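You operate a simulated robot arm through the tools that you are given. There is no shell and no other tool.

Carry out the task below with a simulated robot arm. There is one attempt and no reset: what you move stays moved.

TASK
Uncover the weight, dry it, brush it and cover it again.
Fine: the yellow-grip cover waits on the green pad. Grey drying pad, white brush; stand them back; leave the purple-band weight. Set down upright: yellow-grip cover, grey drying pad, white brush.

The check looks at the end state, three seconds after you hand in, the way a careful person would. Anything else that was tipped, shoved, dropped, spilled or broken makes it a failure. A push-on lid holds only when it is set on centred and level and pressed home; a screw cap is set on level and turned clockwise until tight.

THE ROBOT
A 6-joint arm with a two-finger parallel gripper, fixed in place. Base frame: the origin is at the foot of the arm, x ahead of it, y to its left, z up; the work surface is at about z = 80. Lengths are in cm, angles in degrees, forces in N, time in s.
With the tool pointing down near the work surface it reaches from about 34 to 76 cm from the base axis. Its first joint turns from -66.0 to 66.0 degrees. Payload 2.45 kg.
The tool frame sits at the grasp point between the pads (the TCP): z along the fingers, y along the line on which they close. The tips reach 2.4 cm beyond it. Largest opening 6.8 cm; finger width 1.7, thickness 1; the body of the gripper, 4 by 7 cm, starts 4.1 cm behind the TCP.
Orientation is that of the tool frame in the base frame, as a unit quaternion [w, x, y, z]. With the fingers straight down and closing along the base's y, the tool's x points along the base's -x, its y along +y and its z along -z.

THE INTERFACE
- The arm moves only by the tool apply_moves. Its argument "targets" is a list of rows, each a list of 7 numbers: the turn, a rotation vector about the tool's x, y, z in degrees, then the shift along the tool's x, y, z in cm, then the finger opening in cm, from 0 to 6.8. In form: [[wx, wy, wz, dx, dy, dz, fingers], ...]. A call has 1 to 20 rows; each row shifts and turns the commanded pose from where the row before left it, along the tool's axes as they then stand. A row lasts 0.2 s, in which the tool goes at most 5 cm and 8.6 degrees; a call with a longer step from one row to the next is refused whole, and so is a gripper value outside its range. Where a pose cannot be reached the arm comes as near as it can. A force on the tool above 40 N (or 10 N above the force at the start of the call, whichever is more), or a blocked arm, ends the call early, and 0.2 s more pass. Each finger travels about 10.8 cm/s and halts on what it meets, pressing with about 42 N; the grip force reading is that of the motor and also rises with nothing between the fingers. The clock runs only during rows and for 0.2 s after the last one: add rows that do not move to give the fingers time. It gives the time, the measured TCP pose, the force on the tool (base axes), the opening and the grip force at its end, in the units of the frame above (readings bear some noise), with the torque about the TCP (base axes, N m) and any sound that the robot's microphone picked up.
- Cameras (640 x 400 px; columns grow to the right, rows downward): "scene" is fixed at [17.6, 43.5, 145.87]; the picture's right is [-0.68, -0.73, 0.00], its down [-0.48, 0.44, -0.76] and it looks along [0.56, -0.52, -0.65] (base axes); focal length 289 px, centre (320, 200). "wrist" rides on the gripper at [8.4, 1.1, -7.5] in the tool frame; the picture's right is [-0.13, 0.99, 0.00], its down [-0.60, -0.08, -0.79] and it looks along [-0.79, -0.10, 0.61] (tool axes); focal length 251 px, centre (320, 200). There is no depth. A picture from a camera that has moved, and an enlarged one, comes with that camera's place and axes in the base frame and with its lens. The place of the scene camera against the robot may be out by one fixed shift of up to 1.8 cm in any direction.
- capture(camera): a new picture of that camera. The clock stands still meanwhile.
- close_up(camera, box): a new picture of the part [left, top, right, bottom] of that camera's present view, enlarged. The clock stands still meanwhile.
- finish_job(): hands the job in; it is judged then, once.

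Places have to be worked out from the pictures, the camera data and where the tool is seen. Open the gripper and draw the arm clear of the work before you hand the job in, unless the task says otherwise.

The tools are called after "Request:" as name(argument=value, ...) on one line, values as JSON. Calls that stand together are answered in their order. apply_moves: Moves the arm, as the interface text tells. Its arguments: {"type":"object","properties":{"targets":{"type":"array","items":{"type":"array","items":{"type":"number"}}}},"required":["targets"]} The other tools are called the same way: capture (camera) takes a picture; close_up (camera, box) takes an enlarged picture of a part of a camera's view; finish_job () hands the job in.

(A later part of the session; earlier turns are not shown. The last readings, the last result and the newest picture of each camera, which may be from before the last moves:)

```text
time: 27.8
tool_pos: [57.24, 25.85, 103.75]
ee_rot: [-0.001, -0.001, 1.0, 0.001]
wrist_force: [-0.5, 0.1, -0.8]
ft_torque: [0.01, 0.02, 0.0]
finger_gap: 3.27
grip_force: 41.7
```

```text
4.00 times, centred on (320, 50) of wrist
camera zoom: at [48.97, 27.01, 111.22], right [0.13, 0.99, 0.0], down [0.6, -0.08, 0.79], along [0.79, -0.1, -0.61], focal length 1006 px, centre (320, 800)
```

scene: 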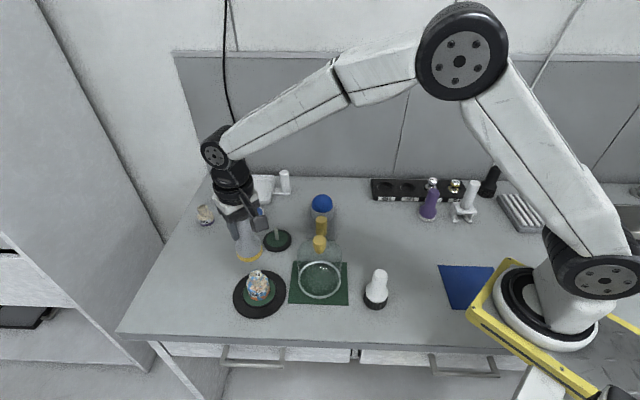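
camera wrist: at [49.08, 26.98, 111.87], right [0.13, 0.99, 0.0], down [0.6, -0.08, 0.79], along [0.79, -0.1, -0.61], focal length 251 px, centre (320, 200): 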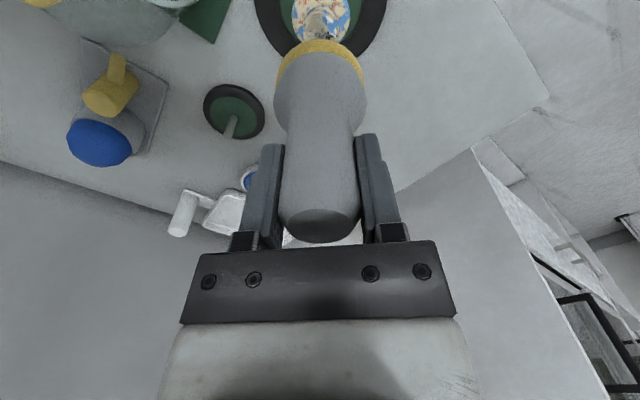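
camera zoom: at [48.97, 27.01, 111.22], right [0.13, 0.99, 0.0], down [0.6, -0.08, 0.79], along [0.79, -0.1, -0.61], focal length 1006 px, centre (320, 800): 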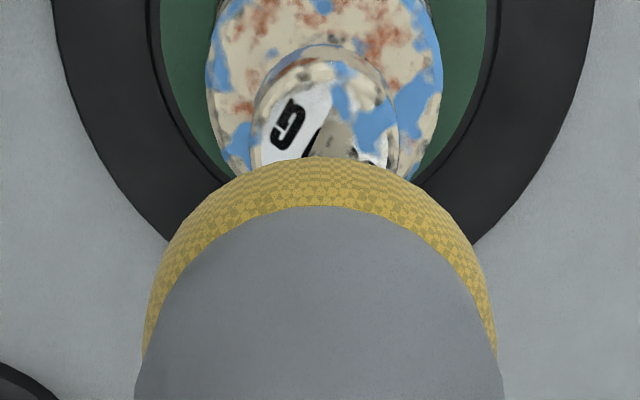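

Request:
close_up(camera="scene", box=[243, 264, 275, 304])

Request:
close_up(camera="wrist", box=[280, 0, 360, 50])

```text
10.00 times, centred on (259, 284) of scene
camera zoom: at [17.6, 43.5, 145.86], right [-0.68, -0.73, 0.0], down [-0.48, 0.44, -0.76], along [0.56, -0.52, -0.65], focal length 2886 px, centre (930, -640)
```

zoom: 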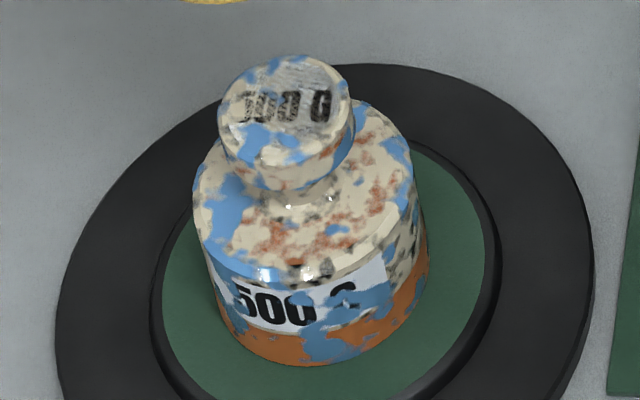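

```text
8.00 times, centred on (320, 25) of wrist
camera zoom: at [48.97, 27.01, 111.22], right [0.13, 0.99, 0.0], down [0.6, -0.08, 0.79], along [0.79, -0.1, -0.61], focal length 2012 px, centre (320, 1600)
```

zoom: 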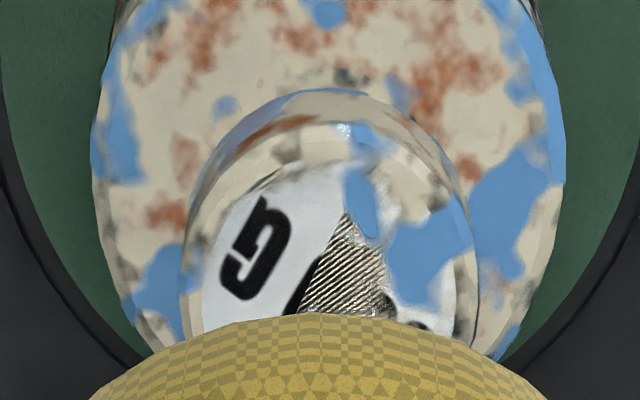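

I want an unobstructed close look at the weight to judge the effect, so I shift the held pad sideways.

Request:
apply_moves(targets=[[0, 0, 0, 0, -3.5, 0, 2.6], [0, 0, 0, 0, -3.5, 0, 2.6], [0, 0, 0, -2, 0, 0, 2.6], [0, 0, 0, 0, 0, 0, 2.6]])

Request:
capture(camera="wrist")

Request:
close_up(camera="scene", box=[230, 250, 290, 320])

```text
time: 28.8
tool_pos: [59.23, 19.12, 103.59]
ee_rot: [0.0, -0.001, 1.0, 0.001]
wrist_force: [-0.3, 0.2, -1.6]
ft_torque: [-0.01, 0.0, -0.03]
finger_gap: 3.28
grip_force: 42.0
```

```text
taken
camera wrist: at [50.97, 20.13, 111.17], right [0.13, 0.99, 0.0], down [0.6, -0.08, 0.79], along [0.79, -0.1, -0.61], focal length 251 px, centre (320, 200)
```

wrist: 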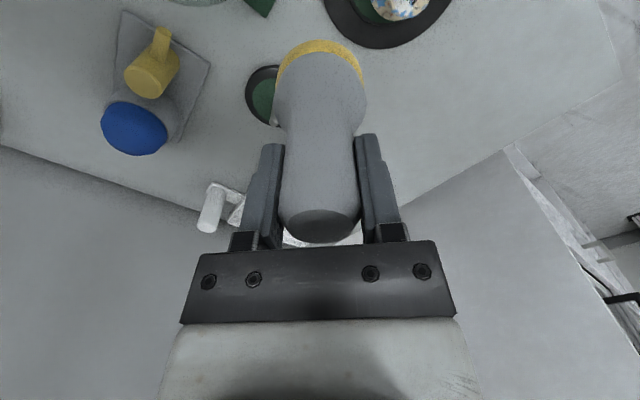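

```text
5.71 times, centred on (260, 285) of scene
camera zoom: at [17.61, 43.5, 145.87], right [-0.68, -0.73, 0.0], down [-0.48, 0.44, -0.76], along [0.56, -0.52, -0.65], focal length 1649 px, centre (663, -286)
```

zoom: 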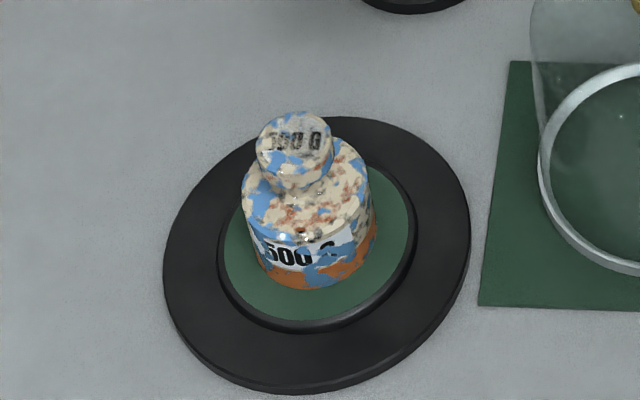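

Request:
apply_moves(targets=[[0, 0, 0, 3, 0.5, -1.5, 2.6], [0, 0, 0, 3, 0.5, -1.5, 2.6], [0, 0, 0, 3, 0, 0, 2.6], [0, 0, 0, 0, 0, 0, 2.6]])

Request:
close_up(camera="wrist", box=[340, 0, 480, 90])

```text
time: 29.8
tool_pos: [50.16, 20.14, 106.42]
ee_rot: [0.001, 0.0, 1.0, 0.002]
wrist_force: [-0.6, 0.7, -1.1]
ft_torque: [0.03, -0.03, 0.0]
finger_gap: 3.27
grip_force: 41.8
```

```text
4.44 times, centred on (410, 45) of wrist
camera zoom: at [41.78, 21.18, 114.03], right [0.13, 0.99, 0.0], down [0.6, -0.08, 0.79], along [0.79, -0.1, -0.61], focal length 1118 px, centre (-80, 889)
```

zoom: 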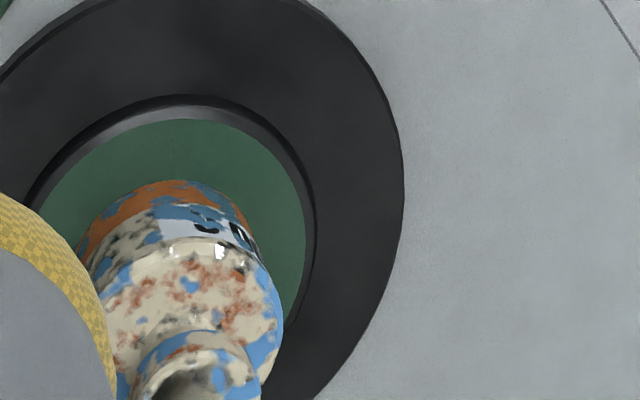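

Request:
apply_moves(targets=[[0, 0, 0, 2, -2.0, -1, 2.6], [0, 0, 0, 0, 0, 0, 2.6]])

Request:
close_up(camera="wrist", box=[350, 0, 510, 110])

Request:
close_up(camera="wrist", box=[370, 40, 430, 90])

```text
time: 30.4
tool_pos: [48.19, 18.17, 107.66]
ee_rot: [0.001, -0.001, 1.0, 0.0]
wrist_force: [0.1, 1.0, -0.7]
ft_torque: [-0.04, 0.02, -0.04]
finger_gap: 3.28
grip_force: 42.0
```

```text
3.64 times, centred on (430, 55) of wrist
camera zoom: at [39.81, 19.12, 115.09], right [0.13, 0.99, 0.0], down [0.6, -0.08, 0.79], along [0.79, -0.1, -0.61], focal length 914 px, centre (-80, 727)
```

zoom: 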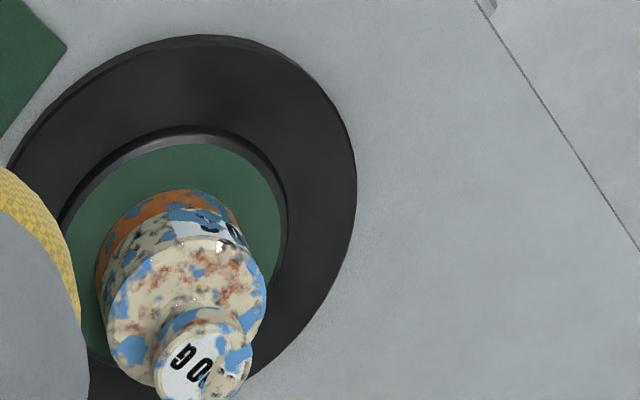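

```text
8.00 times, centred on (400, 65) of wrist
camera zoom: at [39.81, 19.12, 115.09], right [0.13, 0.99, 0.0], down [0.6, -0.08, 0.79], along [0.79, -0.1, -0.61], focal length 2012 px, centre (-320, 1280)
```

zoom: 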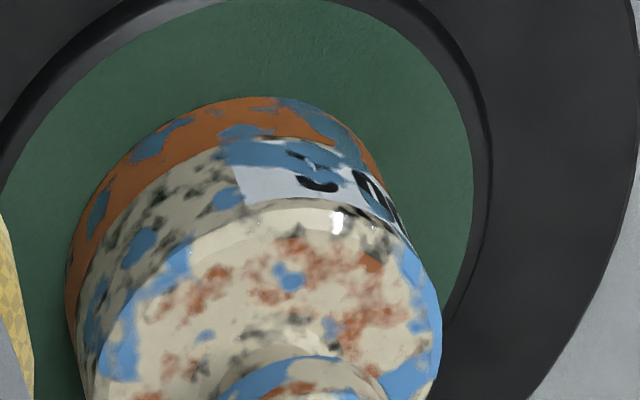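

Request:
close_up(camera="wrist", box=[375, 70, 435, 120])

```text
8.00 times, centred on (405, 95) of wrist
camera zoom: at [39.81, 19.12, 115.09], right [0.13, 0.99, 0.0], down [0.6, -0.08, 0.79], along [0.79, -0.1, -0.61], focal length 2012 px, centre (-360, 1040)
```

zoom: 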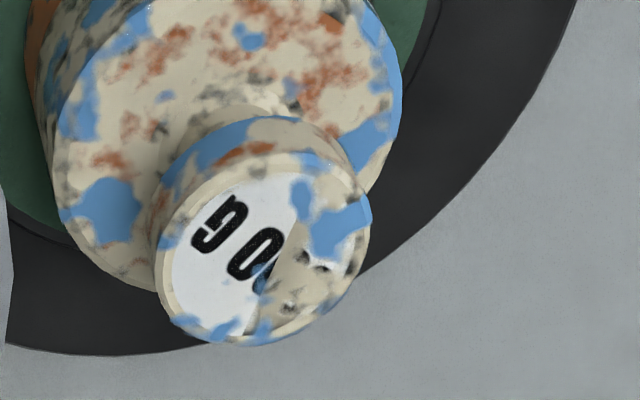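

The blue (wet) patches mostly remain, so pressing alone does little; it needs rubbing strokes. I return over the weight and come down for a light rubbing contact.

Request:
apply_moves(targets=[[0, 0, 0, -3, 2.6, 0, 2.6], [0, 0, 0, -3, 2.6, 0, 2.6], [0, 0, 0, -3, 2.7, 1, 2.6], [0, 0, 0, 0, 0, 3, 2.6], [0, 0, 0, 0, 0, 3, 2.6], [0, 0, 0, 0, 0, 3, 2.6], [0, 0, 0, 0, 0, 0.5, 2.6], [0, 0, 0, 0, 0, 0, 2.6]])

```text
time: 32.2
tool_pos: [57.12, 25.89, 97.09]
ee_rot: [0.001, -0.001, 1.0, 0.001]
wrist_force: [-0.2, 0.6, -1.4]
ft_torque: [0.0, 0.0, -0.01]
finger_gap: 3.28
grip_force: 42.6
```

Request:
apply_moves(targets=[[0, 0, 0, 0, 0, 0.15, 2.6], [0, 0, 0, 0, 0, 0.15, 2.6], [0, 0, 0, 0, 0, 0, 2.6]])

```text
time: 33.0
tool_pos: [57.25, 25.85, 96.97]
ee_rot: [0.001, -0.002, 1.0, 0.001]
wrist_force: [-0.6, -0.2, -1.1]
ft_torque: [-0.01, -0.02, 0.04]
finger_gap: 3.27
grip_force: 42.1
```

Request:
apply_moves(targets=[[0, 0, 0, 0, 0, 0.1, 2.6], [0, 0, 0, 0, 0, 0, 2.6]])

```text
time: 33.6
tool_pos: [57.14, 25.78, 96.78]
ee_rot: [0.002, -0.001, 1.0, 0.001]
wrist_force: [0.0, -0.6, -0.1]
ft_torque: [0.0, 0.0, 0.01]
finger_gap: 3.27
grip_force: 41.5
```

Request:
apply_moves(targets=[[0, 0, 0, 0, 0, 0.07, 2.6], [0, 0, 0, 0, 0, 0, 2.6]])

```text
time: 34.2
tool_pos: [56.99, 25.91, 96.72]
ee_rot: [0.001, -0.001, 1.0, 0.001]
wrist_force: [-1.1, -2.4, 5.3]
ft_torque: [-0.27, 0.09, 0.04]
finger_gap: 3.25
grip_force: 42.2
```

Light contact (~6 N). I rub with small strokes while watching the force.

Request:
apply_moves(targets=[[0, 0, 0, 0.4, 0, 0, 2.6], [0, 0, 0, 0.4, 0, 0, 2.6], [0, 0, 0, -0.4, 0, 0, 2.6], [0, 0, 0, -0.4, 0, 0, 2.6], [0, 0, 0, -0.4, 0, 0, 2.6], [0, 0, 0, -0.4, 0, 0, 2.6], [0, 0, 0, 0.4, 0.4, 0, 2.6], [0, 0, 0, 0.4, 0.4, 0, 2.6], [0, 0, 0, 0, -0.4, 0, 2.6], [0, 0, 0, 0, -0.4, 0, 2.6], [0, 0, 0, 0, -0.4, 0, 2.6], [0, 0, 0, 0, -0.4, 0, 2.6], [0, 0, 0, 0, 0.4, 0, 2.6], [0, 0, 0, 0, 0.4, 0, 2.6], [0, 0, 0, 0, 0, 0, 2.6]])

Request:
close_up(camera="scene", box=[220, 230, 300, 330])

```text
time: 37.4
tool_pos: [57.1, 25.86, 96.74]
ee_rot: [0.0, 0.0, 1.0, 0.0]
wrist_force: [0.2, -4.6, 10.0]
ft_torque: [-0.49, -0.14, -0.02]
finger_gap: 3.28
grip_force: 41.4
```

```text
4.00 times, centred on (260, 280) of scene
camera zoom: at [17.58, 43.48, 145.87], right [-0.68, -0.73, 0.0], down [-0.48, 0.44, -0.76], along [0.56, -0.52, -0.65], focal length 1154 px, centre (560, -120)
```

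zoom: 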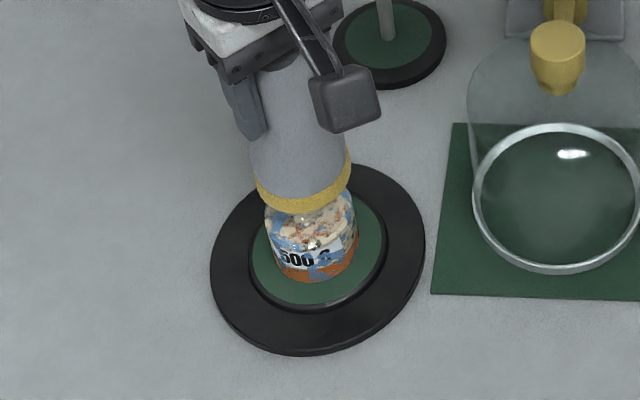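

Request:
apply_moves(targets=[[0, 0, 0, 0, 0, -1, 2.6], [0, 0, 0, 0, 0, -3, 2.6], [0, 0, 0, 0, 0, -4, 2.6], [0, 0, 0, 3, -2.6, -1, 2.6], [0, 0, 0, 3, -2.6, -1, 2.6], [0, 0, 0, 3, -2.6, -1, 2.6], [0, 0, 0, 0, 0, 0, 2.6]])

Request:
close_up(camera="wrist", box=[370, 40, 460, 110])

Request:
close_up(camera="scene", box=[243, 264, 275, 304])

```text
time: 39.0
tool_pos: [48.26, 17.97, 107.67]
ee_rot: [0.001, -0.001, 1.0, 0.001]
wrist_force: [-0.4, -0.3, -1.8]
ft_torque: [-0.03, 0.0, -0.04]
finger_gap: 3.28
grip_force: 42.1
```

```text
5.71 times, centred on (415, 75) of wrist
camera zoom: at [39.91, 19.06, 115.24], right [0.13, 0.99, 0.0], down [0.6, -0.08, 0.79], along [0.79, -0.1, -0.61], focal length 1437 px, centre (-223, 914)
```

zoom: 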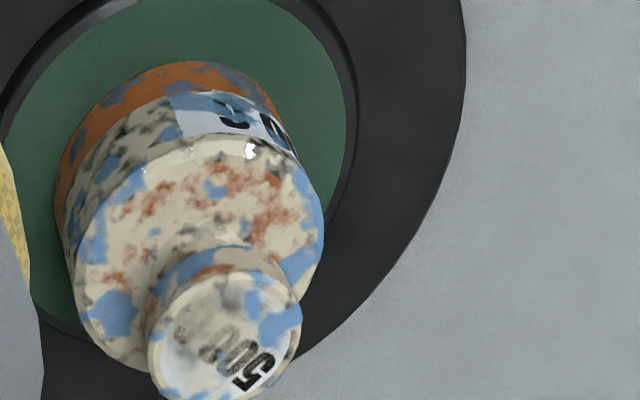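

```text
10.00 times, centred on (259, 284) of scene
camera zoom: at [17.6, 43.5, 145.87], right [-0.68, -0.73, 0.0], down [-0.48, 0.44, -0.76], along [0.56, -0.52, -0.65], focal length 2886 px, centre (930, -640)
```

zoom: 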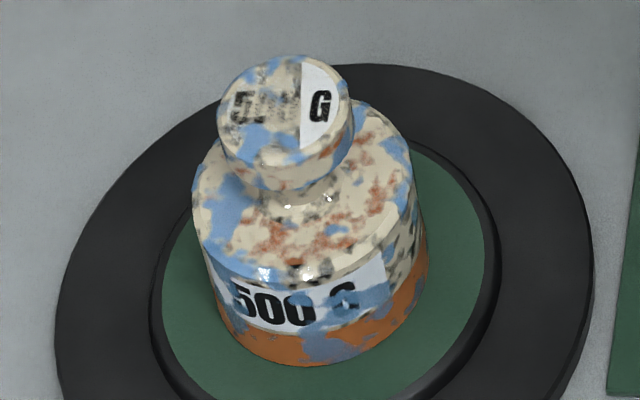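

The wet patches on the top look unchanged, so I test another contact: the pad's sponge on the shoulder of the weight beside its knob, on the camera-facing side.

Request:
apply_moves(targets=[[0, 0, 0, -1.6, 3.2, 0, 2.6], [0, 0, 0, -1.6, 3.2, 0, 2.6], [0, 0, 0, -1.6, 3.3, 1, 2.6], [0, 0, 0, 0, 0, 3, 2.6], [0, 0, 0, 0, 0, 3, 2.6], [0, 0, 0, 0, 0, 3, 2.6], [0, 0, 0, 0, 0, 2.5, 2.6], [0, 0, 0, 0, 0, 0, 2.6]])

Request:
close_up(camera="scene", box=[210, 220, 310, 330])

```text
time: 40.8
tool_pos: [53.0, 27.81, 95.19]
ee_rot: [0.002, 0.0, 1.0, 0.001]
wrist_force: [0.7, 0.7, -0.7]
ft_torque: [0.0, 0.0, -0.02]
finger_gap: 3.26
grip_force: 42.4
```

```text
3.64 times, centred on (260, 275) of scene
camera zoom: at [17.6, 43.51, 145.86], right [-0.68, -0.73, 0.0], down [-0.48, 0.44, -0.76], along [0.56, -0.52, -0.65], focal length 1050 px, centre (538, -73)
```

zoom: 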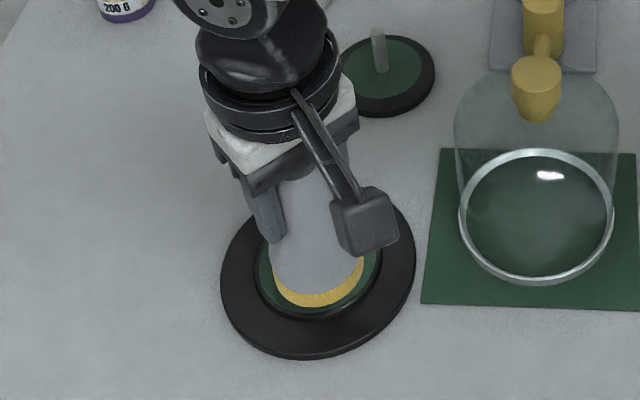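

Request:
apply_moves(targets=[[0, 0, 0, 0, 0, 0.4, 2.6], [0, 0, 0, 0, 0, 0.3, 2.6], [0, 0, 0, 0, 0, 0.3, 2.6], [0, 0, 0, 0, 0, 0, 2.6]])

```text
time: 41.8
tool_pos: [53.03, 27.73, 94.23]
ee_rot: [0.0, -0.001, 1.0, 0.001]
wrist_force: [-0.2, -0.2, 0.3]
ft_torque: [0.01, 0.02, 0.0]
finger_gap: 3.29
grip_force: 41.9
```

Request:
apply_moves(targets=[[0, 0, 0, 0, 0, 0.2, 2.6], [0, 0, 0, 0, 0, 0.2, 2.6], [0, 0, 0, 0, 0, 0.15, 2.6], [0, 0, 0, 0, 0, 0, 2.6]])

```text
time: 42.8
tool_pos: [53.0, 27.82, 93.69]
ee_rot: [0.001, -0.001, 1.0, 0.002]
wrist_force: [-1.5, -1.2, 4.9]
ft_torque: [-0.2, 0.04, -0.05]
finger_gap: 3.27
grip_force: 41.8
```

Light contact (~6 N) on the shoulder at z≈85.2. I sweep an arc around the weight in both directions.

Request:
apply_moves(targets=[[0, 0, 0, -0.38, 0.73, 0, 2.6], [0, 0, 0, -0.49, 0.62, 0, 2.6], [0, 0, 0, -0.59, 0.53, 0, 2.6], [0, 0, 0, -0.67, 0.42, 0, 2.6], [0, 0, 0, 0.67, -0.42, 0, 2.6], [0, 0, 0, 0.59, -0.53, 0, 2.6], [0, 0, 0, 0.49, -0.62, 0, 2.6], [0, 0, 0, 0.38, -0.73, 0, 2.6], [0, 0, 0, 0.23, -0.73, 0, 2.6], [0, 0, 0, 0.11, -0.78, 0, 2.6], [0, 0, 0, -0.02, -0.79, 0, 2.6], [0, 0, 0, -0.17, -0.78, 0, 2.6], [0, 0, 0, 0.17, 0.78, 0, 2.6], [0, 0, 0, 0.02, 0.79, 0, 2.6], [0, 0, 0, -0.11, 0.78, 0, 2.6], [0, 0, 0, -0.23, 0.73, 0, 2.6], [0, 0, 0, 0, 0, 0, 2.6]])

```text
time: 46.4
tool_pos: [52.9, 27.85, 93.64]
ee_rot: [0.0, -0.001, 1.0, 0.0]
wrist_force: [-3.6, -5.4, 14.9]
ft_torque: [-0.61, -0.1, -0.12]
finger_gap: 3.27
grip_force: 42.5
```

Request:
apply_moves(targets=[[0, 0, 0, 0, 0, -1, 2.6], [0, 0, 0, 0, 0, -3, 2.6], [0, 0, 0, 0, 0, -4, 2.6], [0, 0, 0, 0, 0, -4, 2.6], [0, 0, 0, 0, 0, 0, 2.6]])

Request:
close_up(camera="scene", box=[243, 264, 275, 304])

Request:
capture(camera="wrist")

```text
time: 47.6
tool_pos: [52.78, 27.74, 105.83]
ee_rot: [0.0, -0.001, 1.0, 0.002]
wrist_force: [-0.2, 0.1, -1.0]
ft_torque: [-0.01, -0.01, -0.01]
finger_gap: 3.29
grip_force: 42.1
```

```text
10.00 times, centred on (259, 284) of scene
camera zoom: at [17.6, 43.5, 145.86], right [-0.68, -0.73, 0.0], down [-0.48, 0.44, -0.76], along [0.56, -0.52, -0.65], focal length 2886 px, centre (930, -640)
```

zoom: 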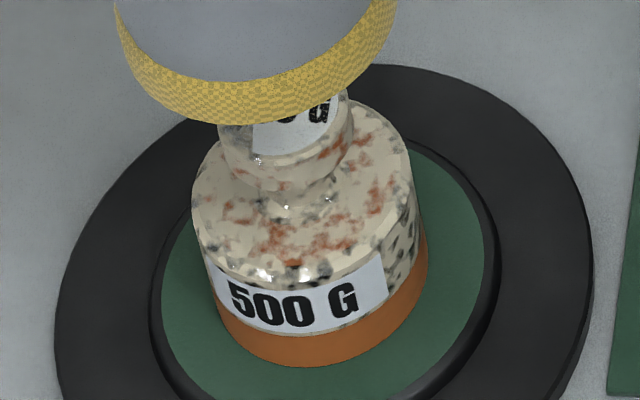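

```text
taken
camera wrist: at [44.49, 28.85, 113.27], right [0.13, 0.99, 0.0], down [0.6, -0.08, 0.79], along [0.79, -0.1, -0.61], focal length 251 px, centre (320, 200)
```

wrist: 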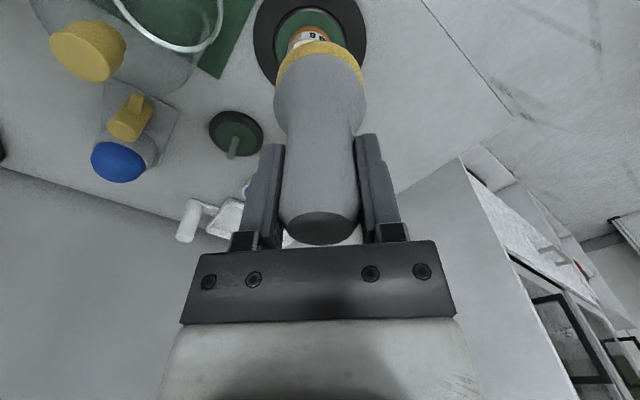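

The blue wetness is gone — the weight is dry (only dust specks remain). I carry the drying pad back to its spot at [75.97, 2.33].

Request:
apply_moves(targets=[[0, 0, 0, -1.4, -1.5, 0, 2.6], [0, 0, 0, -2.6, -2.8, 0, 2.6], [0, 0, 0, -2.8, -3.1, 0, 2.6], [0, 0, 0, -2.8, -3.1, 0, 2.6], [0, 0, 0, -2.8, -3.1, 0, 2.6], [0, 0, 0, -2.8, -3.1, 0, 2.6], [0, 0, 0, -2.8, -3.1, 0, 2.6], [0, 0, 0, -2.8, -3.1, 0, 2.6], [0, 0, 0, -1.4, -1.5, 0, 2.6], [0, 0, 0, -1.0, -1.0, 0, 2.6], [0, 0, 0, 0, 0, 0, 2.6]])

Request:
capture(camera="wrist")

Request:
close_up(camera="scene", box=[230, 240, 290, 320])

```text
time: 50.0
tool_pos: [76.13, 2.55, 105.49]
ee_rot: [0.001, -0.001, 1.0, 0.0]
wrist_force: [0.2, -0.8, -1.0]
ft_torque: [0.01, 0.02, 0.0]
finger_gap: 3.25
grip_force: 41.4
```

```text
taken
camera wrist: at [67.83, 3.59, 113.02], right [0.13, 0.99, 0.0], down [0.6, -0.08, 0.79], along [0.79, -0.1, -0.61], focal length 251 px, centre (320, 200)
```

wrist: 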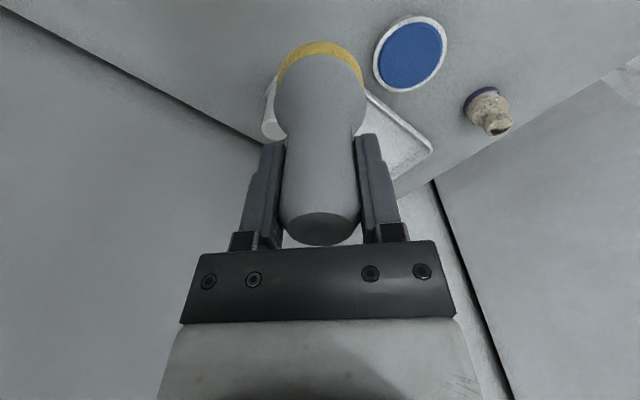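

```text
5.00 times, centred on (260, 280) of scene
camera zoom: at [17.61, 43.5, 145.87], right [-0.68, -0.73, 0.0], down [-0.48, 0.44, -0.76], along [0.56, -0.52, -0.65], focal length 1443 px, centre (620, -200)
```

zoom: 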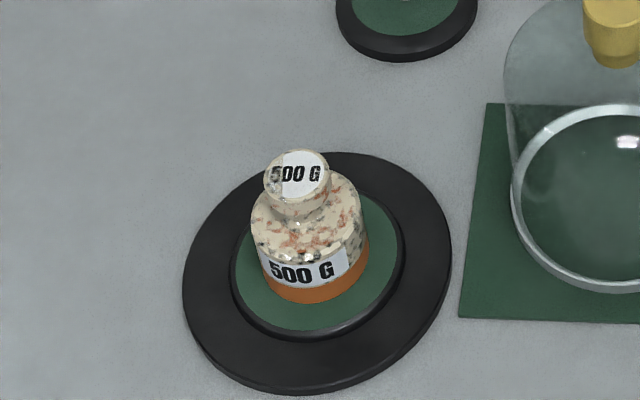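

Weight looks fully dry and still upright. I lower the pad onto its place, slowing near the table.

Request:
apply_moves(targets=[[0, 0, 0, 0.14, -0.2, 3, 2.6], [0, 0, 0, 0, 0, 4, 2.6], [0, 0, 0, 0, 0, 4, 2.6], [0, 0, 0, 0, 0, 3, 2.6], [0, 0, 0, 0, 0, 1.8, 2.6], [0, 0, 0, 0, 0, 0, 2.6]])

Request:
close_up(camera="scene", box=[230, 150, 360, 250])

```text
time: 51.4
tool_pos: [75.9, 2.26, 89.82]
ee_rot: [0.001, -0.001, 1.0, 0.001]
wrist_force: [0.5, 0.8, -0.7]
ft_torque: [0.05, 0.01, 0.0]
finger_gap: 3.28
grip_force: 42.3
```

```text
4.00 times, centred on (295, 200) of scene
camera zoom: at [17.6, 43.5, 145.87], right [-0.68, -0.73, 0.0], down [-0.48, 0.44, -0.76], along [0.56, -0.52, -0.65], focal length 1154 px, centre (420, 200)
```

zoom: 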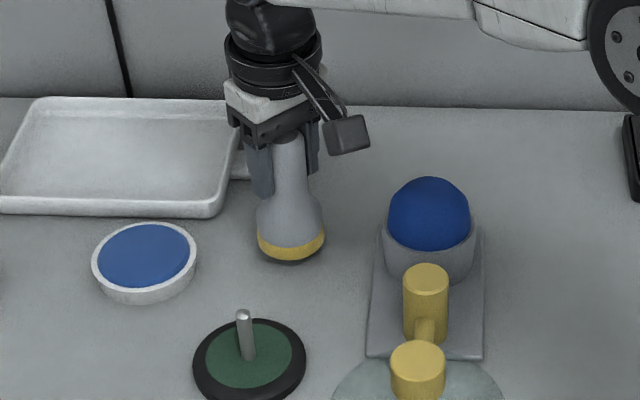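

Request:
apply_moves(targets=[[0, 0, 0, 0, 0, 0.5, 2.6], [0, 0, 0, 0, 0, 0.3, 2.6], [0, 0, 0, 0, 0, 0.2, 2.6], [0, 0, 0, 0, 0, 0.15, 2.6], [0, 0, 0, 0, 0, 0, 2.6]])

```text
time: 52.6
tool_pos: [76.15, 2.23, 88.64]
ee_rot: [0.0, -0.002, 1.0, 0.001]
wrist_force: [-1.2, 0.1, -0.7]
ft_torque: [-0.02, 0.02, -0.02]
finger_gap: 3.27
grip_force: 42.5
```

Request:
apply_moves(targets=[[0, 0, 0, 0, 0, 0.12, 2.6], [0, 0, 0, 0, 0, 0.1, 2.6], [0, 0, 0, 0, 0, 0, 2.6]])

```text
time: 53.4
tool_pos: [76.1, 2.33, 88.52]
ee_rot: [0.001, -0.001, 1.0, 0.001]
wrist_force: [-2.4, -1.0, 5.5]
ft_torque: [-0.15, 0.23, 0.0]
finger_gap: 3.28
grip_force: 41.6
```

The pad touches the table with ~6 N. I release it and rise straight up.

Request:
apply_moves(targets=[[0, 0, 0, 0, 0, 0, 3.6], [0, 0, 0, 0, 0, 0, 5], [0, 0, 0, 0, 0, 0, 6.8], [0, 0, 0, 0, 0, 0, 6.8], [0, 0, 0, 0, 0, -1.5, 6.8], [0, 0, 0, 0, 0, -3, 6.8], [0, 0, 0, 0, 0, -4, 6.8], [0, 0, 0, 0, 0, -4, 6.8], [0, 0, 0, 0, 0, -4, 6.8], [0, 0, 0, 0, 0, 0, 6.8]])

Request:
capture(camera="wrist")

Request:
close_up(camera="scene", box=[230, 150, 360, 250])

```text
time: 55.6
tool_pos: [75.77, 2.16, 104.85]
ee_rot: [0.001, -0.001, 1.0, 0.001]
wrist_force: [-0.5, -0.6, -0.5]
ft_torque: [-0.03, 0.0, 0.01]
finger_gap: 6.83
grip_force: 0.0
```

```text
taken
camera wrist: at [67.44, 3.21, 112.39], right [0.13, 0.99, 0.0], down [0.6, -0.08, 0.79], along [0.79, -0.1, -0.61], focal length 251 px, centre (320, 200)
```

wrist: 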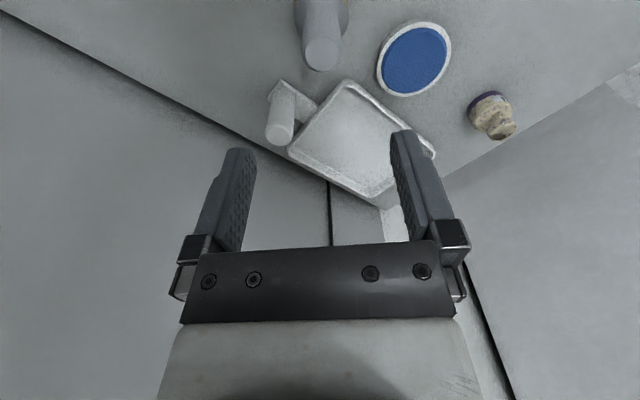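

```text
4.00 times, centred on (295, 200) of scene
camera zoom: at [17.6, 43.5, 145.87], right [-0.68, -0.73, 0.0], down [-0.48, 0.44, -0.76], along [0.56, -0.52, -0.65], focal length 1154 px, centre (420, 200)
```

zoom: 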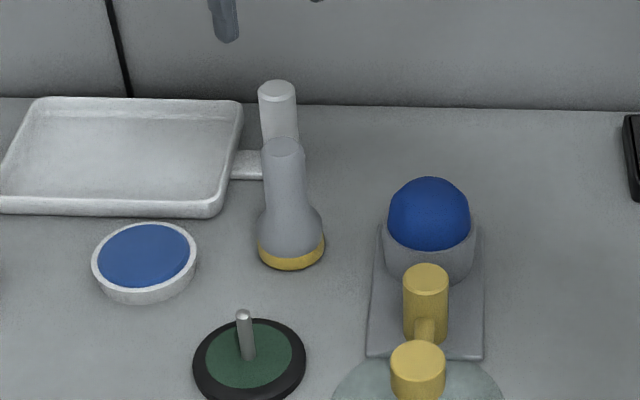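

The grey pad stands back upright. Now I head for the white brush near [35.8, 6.2] (handle top ~z 91), travelling high.

Request:
apply_moves(targets=[[0, 0, 0, 2.5, 0.2, -0.5, 6.8], [0, 0, 0, 4.5, 0.5, 0, 6.8], [0, 0, 0, 4.5, 0.5, 0, 6.8], [0, 0, 0, 4.5, 0.5, 0, 6.8], [0, 0, 0, 4.5, 0.5, 0, 6.8], [0, 0, 0, 4.5, 0.5, 0, 6.8], [0, 0, 0, 4.5, 0.5, 0, 6.8], [0, 0, 0, 4.5, 0.5, 0, 6.8], [0, 0, 0, 3.5, 0.4, 0, 6.8], [0, 0, 0, 2.2, 0, 0, 6.8], [0, 0, 0, 0, 0, 0, 6.8]])

Request:
capture(camera="wrist")

Request:
capture(camera="scene")

```text
time: 58.0
tool_pos: [36.3, 6.37, 105.26]
ee_rot: [0.001, -0.001, 1.0, 0.001]
wrist_force: [1.1, 0.5, -0.1]
ft_torque: [0.03, 0.01, 0.01]
finger_gap: 6.81
grip_force: 0.0
```

```text
taken
camera wrist: at [27.92, 7.41, 112.79], right [0.13, 0.99, 0.0], down [0.6, -0.08, 0.79], along [0.79, -0.1, -0.61], focal length 251 px, centre (320, 200)
```

wrist: 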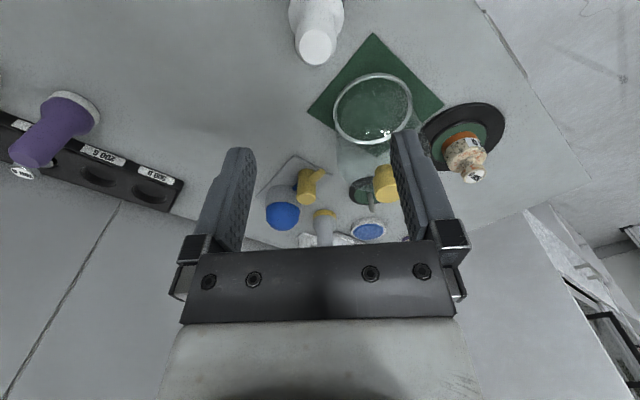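

```text
taken
```

scene: 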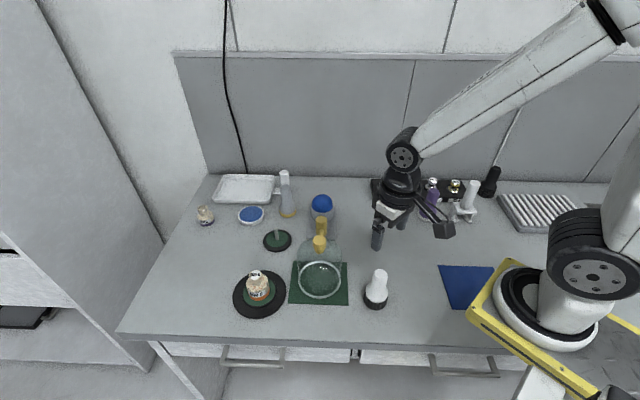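

Request:
close_up(camera="wrist", box=[270, 0, 370, 75])

Request:
close_up(camera="wrist", box=[410, 90, 530, 200])

```text
5.33 times, centred on (320, 38) of wrist
camera zoom: at [27.92, 7.41, 112.79], right [0.13, 0.99, 0.0], down [0.6, -0.08, 0.79], along [0.79, -0.1, -0.61], focal length 1341 px, centre (320, 1067)
```

zoom: 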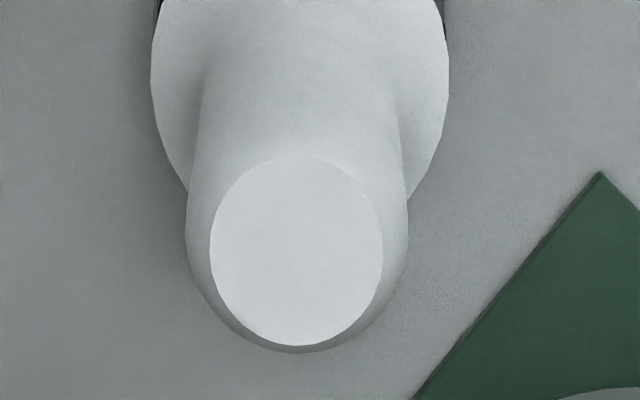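

```text
3.64 times, centred on (470, 145) of wrist
camera zoom: at [27.92, 7.41, 112.79], right [0.13, 0.99, 0.0], down [0.6, -0.08, 0.79], along [0.79, -0.1, -0.61], focal length 914 px, centre (-226, 400)
```

zoom: 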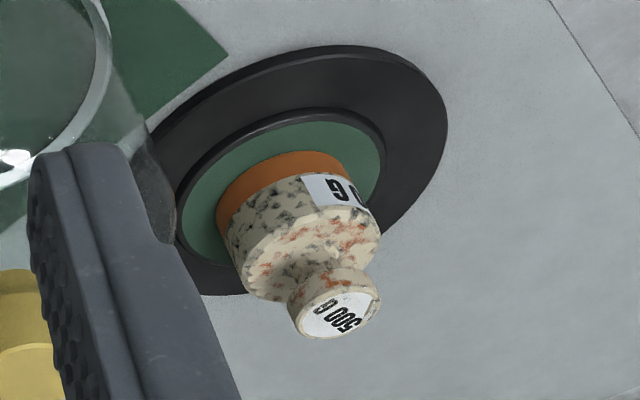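

Weight is dry on this side too. Brush handle top at about [36.3, 6.03, 90.9]; I lower toward it and check alignment once more.

Request:
apply_moves(targets=[[0, 0, 0, 0, -0.33, 3, 6.8], [0, 0, 0, 0, 0, 3, 6.8], [0, 0, 0, 0, 0, 2, 6.8], [0, 0, 0, 0, 0, 0, 6.8]])

Request:
close_up(camera="wrist", box=[260, 20, 380, 120])

```text
time: 59.0
tool_pos: [36.26, 5.84, 97.44]
ee_rot: [0.001, -0.001, 1.0, 0.0]
wrist_force: [1.1, 1.1, -0.7]
ft_torque: [0.0, -0.01, 0.01]
finger_gap: 6.8
grip_force: 0.1
```

```text
4.00 times, centred on (320, 70) of wrist
camera zoom: at [27.95, 6.93, 104.98], right [0.13, 0.99, 0.0], down [0.6, -0.08, 0.79], along [0.79, -0.1, -0.61], focal length 1006 px, centre (320, 720)
```

zoom: 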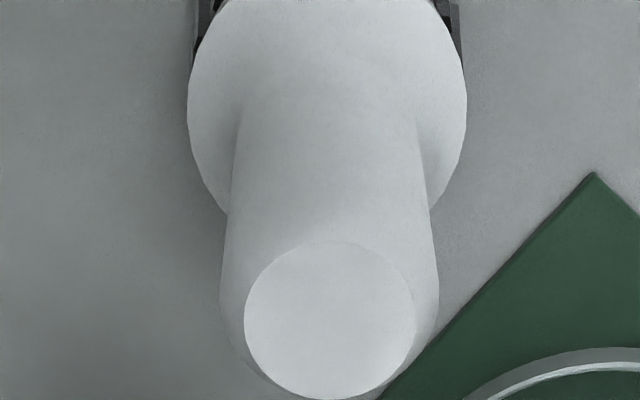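

Top centre is ~0.15 cm to the +y of the tool axis; I correct, descend to z≈88.4 and grip the handle.

Request:
apply_moves(targets=[[0, 0, 0, -0.08, 0.15, 3, 6.8], [0, 0, 0, 0, 0, 3, 6.8], [0, 0, 0, 0, 0, 2.95, 6.8], [0, 0, 0, 0, 0, 0, 6.8], [0, 0, 0, 0, 0, 0, 4.6], [0, 0, 0, 0, 0, 0, 2.6], [0, 0, 0, 0, 0, 0, 2.6], [0, 0, 0, 0, 0, 0, 2.6]])

Request:
capture(camera="wrist")

Request:
close_up(camera="scene", box=[320, 230, 450, 330])

```text
time: 60.8
tool_pos: [36.54, 6.07, 88.47]
ee_rot: [0.001, -0.001, 1.0, 0.001]
wrist_force: [-0.3, 0.5, -0.2]
ft_torque: [0.02, -0.01, 0.01]
finger_gap: 3.3
grip_force: 42.0
```

```text
taken
camera wrist: at [28.25, 7.01, 96.03], right [0.13, 0.99, 0.0], down [0.6, -0.08, 0.79], along [0.79, -0.1, -0.61], focal length 251 px, centre (320, 200)
```

wrist: 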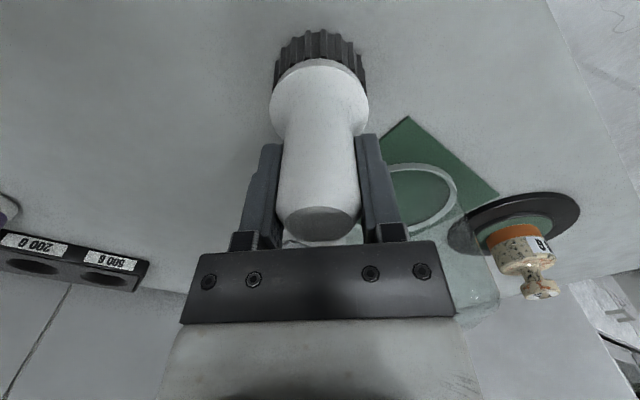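

```text
4.00 times, centred on (385, 280) of scene
camera zoom: at [17.6, 43.5, 145.87], right [-0.68, -0.73, 0.0], down [-0.48, 0.44, -0.76], along [0.56, -0.52, -0.65], focal length 1154 px, centre (60, -120)
```

zoom: 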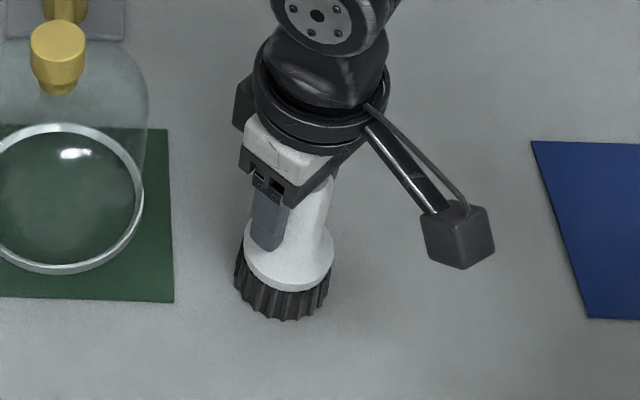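

Brush gripped at [36.4, 6.05, 88.47]. I lift it well clear and carry it around the cover to the weight.

Request:
apply_moves(targets=[[0, 0, 0, 0, 0, -0.6, 2.6], [0, 0, 0, 0, 0, -1.8, 2.6], [0, 0, 0, 0, 0, -3, 2.6], [0, 0, 0, 0, 0, -4, 2.6], [0, 0, 0, 0, 0, -4, 2.6], [0, 0, 0, 0, 0, -4, 2.6], [0, 0, 0, 0, 0, -3, 2.6], [0, 0, 0, -0.5, 2, 0, 2.6], [0, 0, 0, -1, 4, 0, 2.6], [0, 0, 0, -1, 4, 0, 2.6], [0, 0, 0, -1.5, 4, 0, 2.6], [0, 0, 0, -3, 3, 0, 2.6], [0, 0, 0, -3.5, 2.5, 0, 2.6], [0, 0, 0, -3.5, 1.5, 0, 2.6], [0, 0, 0, -2.3, 0.8, 0, 2.6], [0, 0, 0, 0, 0, 0, 2.6]])

Request:
capture(camera="scene")

Request:
capture(camera="wrist")

```text
time: 64.2
tool_pos: [52.88, 28.02, 109.01]
ee_rot: [0.0, 0.0, 1.0, 0.001]
wrist_force: [-1.0, 0.3, -2.2]
ft_torque: [0.03, -0.01, 0.04]
finger_gap: 3.28
grip_force: 42.2
```

```text
taken
```

scene: 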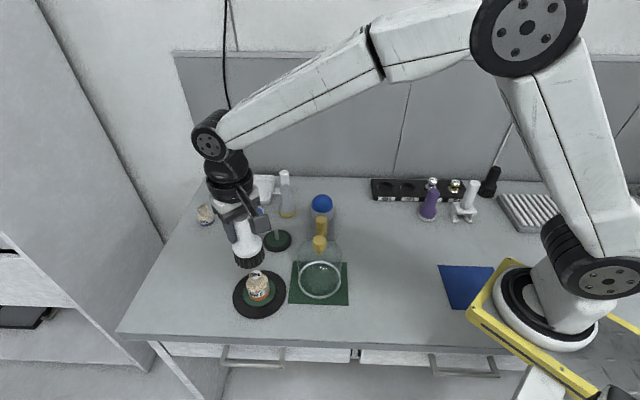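

```text
taken
camera wrist: at [44.6, 29.1, 116.48], right [0.13, 0.99, 0.0], down [0.6, -0.08, 0.79], along [0.79, -0.1, -0.61], focal length 251 px, centre (320, 200)
```

wrist: 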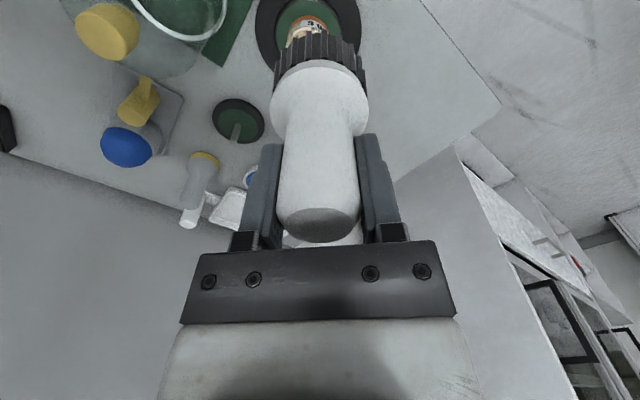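

Brush over the spot beside the weight. I lower toward shoulder height (expected contact near TCP z≈93.7).

Request:
apply_moves(targets=[[0, 0, 0, 0.1, -0.1, 3, 2.6], [0, 0, 0, 0, 0, 4, 2.6], [0, 0, 0, 0, 0, 4, 2.6], [0, 0, 0, 0, 0, 2.5, 2.6], [0, 0, 0, 0, 0, 0.8, 2.6], [0, 0, 0, 0, 0, 0, 2.6]])

```text
time: 65.6
tool_pos: [52.79, 27.84, 94.5]
ee_rot: [-0.001, -0.001, 1.0, 0.002]
wrist_force: [0.6, -0.7, -1.1]
ft_torque: [0.01, 0.01, 0.01]
finger_gap: 3.27
grip_force: 42.3
```

Request:
apply_moves(targets=[[0, 0, 0, 0, 0, 0.3, 2.6], [0, 0, 0, 0, 0, 0.2, 2.6], [0, 0, 0, 0, 0, 0.2, 2.6], [0, 0, 0, 0, 0, 0, 2.6]])

```text
time: 66.6
tool_pos: [52.69, 27.85, 93.89]
ee_rot: [0.002, -0.001, 1.0, 0.002]
wrist_force: [-0.3, 0.8, -1.2]
ft_torque: [-0.02, 0.0, -0.02]
finger_gap: 3.26
grip_force: 41.7
```

Request:
apply_moves(targets=[[0, 0, 0, 0, 0, 0.15, 2.6], [0, 0, 0, 0, 0, 0.1, 2.6], [0, 0, 0, 0, 0, 0, 2.6]])

```text
time: 67.4
tool_pos: [52.7, 27.81, 93.66]
ee_rot: [0.001, -0.001, 1.0, 0.001]
wrist_force: [0.9, -0.3, -1.6]
ft_torque: [-0.01, 0.02, -0.01]
finger_gap: 3.27
grip_force: 41.6
```

Request:
apply_moves(targets=[[0, 0, 0, 0, 0, 0.1, 2.6], [0, 0, 0, 0, 0, 0.1, 2.6], [0, 0, 0, 0, 0, 0, 2.6]])

```text
time: 68.2
tool_pos: [52.8, 27.99, 93.66]
ee_rot: [0.001, -0.001, 1.0, 0.001]
wrist_force: [-1.8, -2.8, 14.9]
ft_torque: [-0.37, -0.21, -0.08]
finger_gap: 3.27
grip_force: 42.4
```

Contact at ~16 N; I ease slightly and sweep the same arcs around the weight.

Request:
apply_moves(targets=[[0, 0, 0, 0, 0, -0.08, 2.6], [0, 0, 0, -0.4, 0.76, 0, 2.6], [0, 0, 0, -0.51, 0.65, 0, 2.6], [0, 0, 0, -0.62, 0.55, 0, 2.6], [0, 0, 0, -0.7, 0.44, 0, 2.6], [0, 0, 0, 0.7, -0.44, 0, 2.6], [0, 0, 0, 0.62, -0.55, 0, 2.6], [0, 0, 0, 0.51, -0.65, 0, 2.6], [0, 0, 0, 0.4, -0.76, 0, 2.6], [0, 0, 0, 0.24, -0.76, 0, 2.6], [0, 0, 0, 0.11, -0.81, 0, 2.6], [0, 0, 0, -0.02, -0.82, 0, 2.6], [0, 0, 0, -0.18, -0.81, 0, 2.6], [0, 0, 0, 0.18, 0.81, 0, 2.6], [0, 0, 0, 0.02, 0.82, 0, 2.6], [0, 0, 0, -0.11, 0.81, 0, 2.6], [0, 0, 0, -0.24, 0.76, 0, 2.6], [0, 0, 0, 0, 0, 0, 2.6]])

Request:
close_up(camera="scene", box=[220, 240, 300, 330])

```text
time: 72.0
tool_pos: [52.46, 27.67, 93.58]
ee_rot: [0.0, -0.001, 1.0, 0.001]
wrist_force: [-2.4, -5.3, 17.4]
ft_torque: [-0.73, -0.18, -0.15]
finger_gap: 3.3
grip_force: 42.2
```

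```text
4.44 times, centred on (260, 285) of scene
camera zoom: at [17.56, 43.47, 145.88], right [-0.68, -0.73, 0.0], down [-0.48, 0.44, -0.76], along [0.56, -0.52, -0.65], focal length 1283 px, centre (587, -178)
```

zoom: 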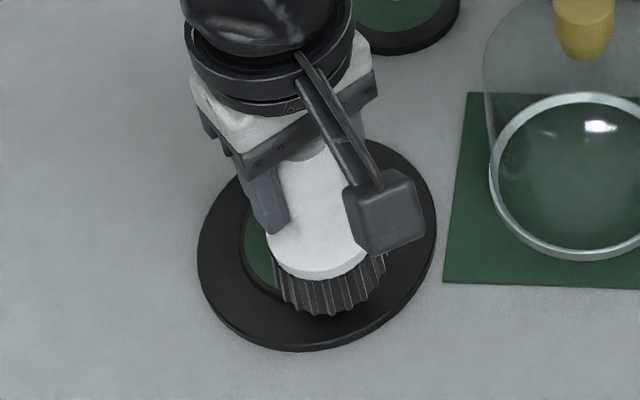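

Request:
apply_moves(targets=[[0, 0, 0, 0, 0, -1, 2.6], [0, 0, 0, 0, 0, -3, 2.6], [0, 0, 0, 0, 0, -4, 2.6], [0, 0, 0, 0, 0, -4, 2.6], [0, 0, 0, 0, 0, -3, 2.6], [0, 0, 0, 0, 0, 0, 2.6]])

Request:
close_up(camera="scene", box=[230, 250, 290, 320])

Request:
close_up(camera="scene", box=[243, 264, 275, 304])

```text
time: 73.4
tool_pos: [52.62, 27.75, 108.5]
ee_rot: [0.0, -0.001, 1.0, 0.001]
wrist_force: [0.0, 0.5, -0.6]
ft_torque: [0.0, 0.0, -0.03]
finger_gap: 3.27
grip_force: 42.3
```

```text
5.71 times, centred on (260, 285) of scene
camera zoom: at [17.6, 43.51, 145.86], right [-0.68, -0.73, 0.0], down [-0.48, 0.44, -0.76], along [0.56, -0.52, -0.65], focal length 1649 px, centre (663, -286)
```

zoom: 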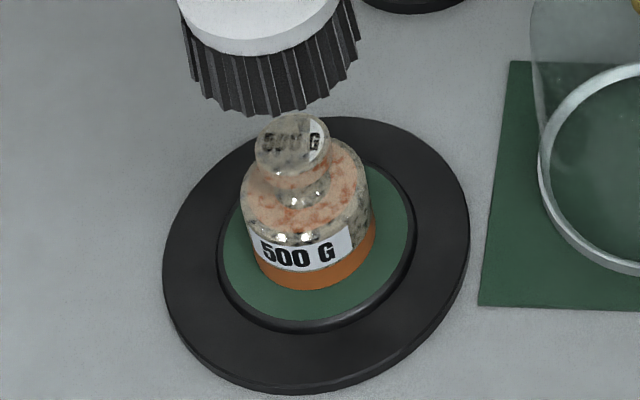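

```text
10.00 times, centred on (259, 284) of scene
camera zoom: at [17.6, 43.51, 145.86], right [-0.68, -0.73, 0.0], down [-0.48, 0.44, -0.76], along [0.56, -0.52, -0.65], focal length 2886 px, centre (930, -640)
```

zoom: 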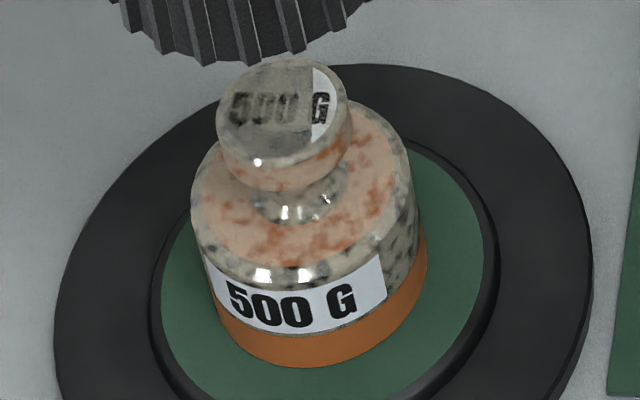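

The dust has partly faded; more brushing is needed. I go back down and repeat the sweeps.

Request:
apply_moves(targets=[[0, 0, 0, -0.1, 0.1, 3, 2.6], [0, 0, 0, 0, 0, 4, 2.6], [0, 0, 0, 0, 0, 4, 2.6], [0, 0, 0, 0, 0, 2.5, 2.6], [0, 0, 0, 0, 0, 1.0, 2.6], [0, 0, 0, 0, 0, 0.2, 2.6], [0, 0, 0, 0, 0, 0, 2.6]])

```text
time: 75.0
tool_pos: [52.62, 27.95, 94.04]
ee_rot: [0.001, -0.001, 1.0, 0.001]
wrist_force: [-0.8, -0.3, -0.9]
ft_torque: [0.03, -0.01, 0.01]
finger_gap: 3.28
grip_force: 42.0
```

Request:
apply_moves(targets=[[0, 0, 0, 0, 0, 0.2, 2.6], [0, 0, 0, 0, 0, 0.12, 2.6], [0, 0, 0, 0, 0, 0, 2.6]])

```text
time: 75.8
tool_pos: [52.76, 27.94, 93.68]
ee_rot: [0.001, -0.001, 1.0, 0.001]
wrist_force: [1.4, -0.3, -0.9]
ft_torque: [0.0, -0.04, -0.01]
finger_gap: 3.29
grip_force: 41.4
```

Request:
apply_moves(targets=[[0, 0, 0, 0, 0, 0.12, 2.6], [0, 0, 0, 0, 0, 0, 2.6]])

```text
time: 76.4
tool_pos: [52.83, 27.89, 93.63]
ee_rot: [0.002, -0.001, 1.0, 0.001]
wrist_force: [-2.5, -1.9, 11.3]
ft_torque: [-0.38, -0.11, -0.11]
finger_gap: 3.27
grip_force: 42.0
```

Contact at ~12 N; sweeping again, arcs in both directions.

Request:
apply_moves(targets=[[0, 0, 0, -0.4, 0.76, 0, 2.6], [0, 0, 0, -0.51, 0.65, 0, 2.6], [0, 0, 0, -0.62, 0.55, 0, 2.6], [0, 0, 0, -0.7, 0.44, 0, 2.6], [0, 0, 0, 0.7, -0.44, 0, 2.6], [0, 0, 0, 0.62, -0.55, 0, 2.6], [0, 0, 0, 0.51, -0.65, 0, 2.6], [0, 0, 0, 0.4, -0.76, 0, 2.6], [0, 0, 0, 0.24, -0.76, 0, 2.6], [0, 0, 0, 0.11, -0.81, 0, 2.6], [0, 0, 0, -0.02, -0.82, 0, 2.6], [0, 0, 0, -0.18, -0.81, 0, 2.6], [0, 0, 0, 0.18, 0.81, 0, 2.6], [0, 0, 0, 0.02, 0.82, 0, 2.6], [0, 0, 0, -0.11, 0.81, 0, 2.6], [0, 0, 0, -0.24, 0.76, 0, 2.6], [0, 0, 0, 0, 0, 0, 2.6]])

```text
time: 80.0
tool_pos: [52.62, 27.88, 93.51]
ee_rot: [0.001, -0.001, 1.0, 0.001]
wrist_force: [-4.7, -8.5, 25.3]
ft_torque: [-0.92, -0.19, -0.24]
finger_gap: 3.28
grip_force: 41.8
```

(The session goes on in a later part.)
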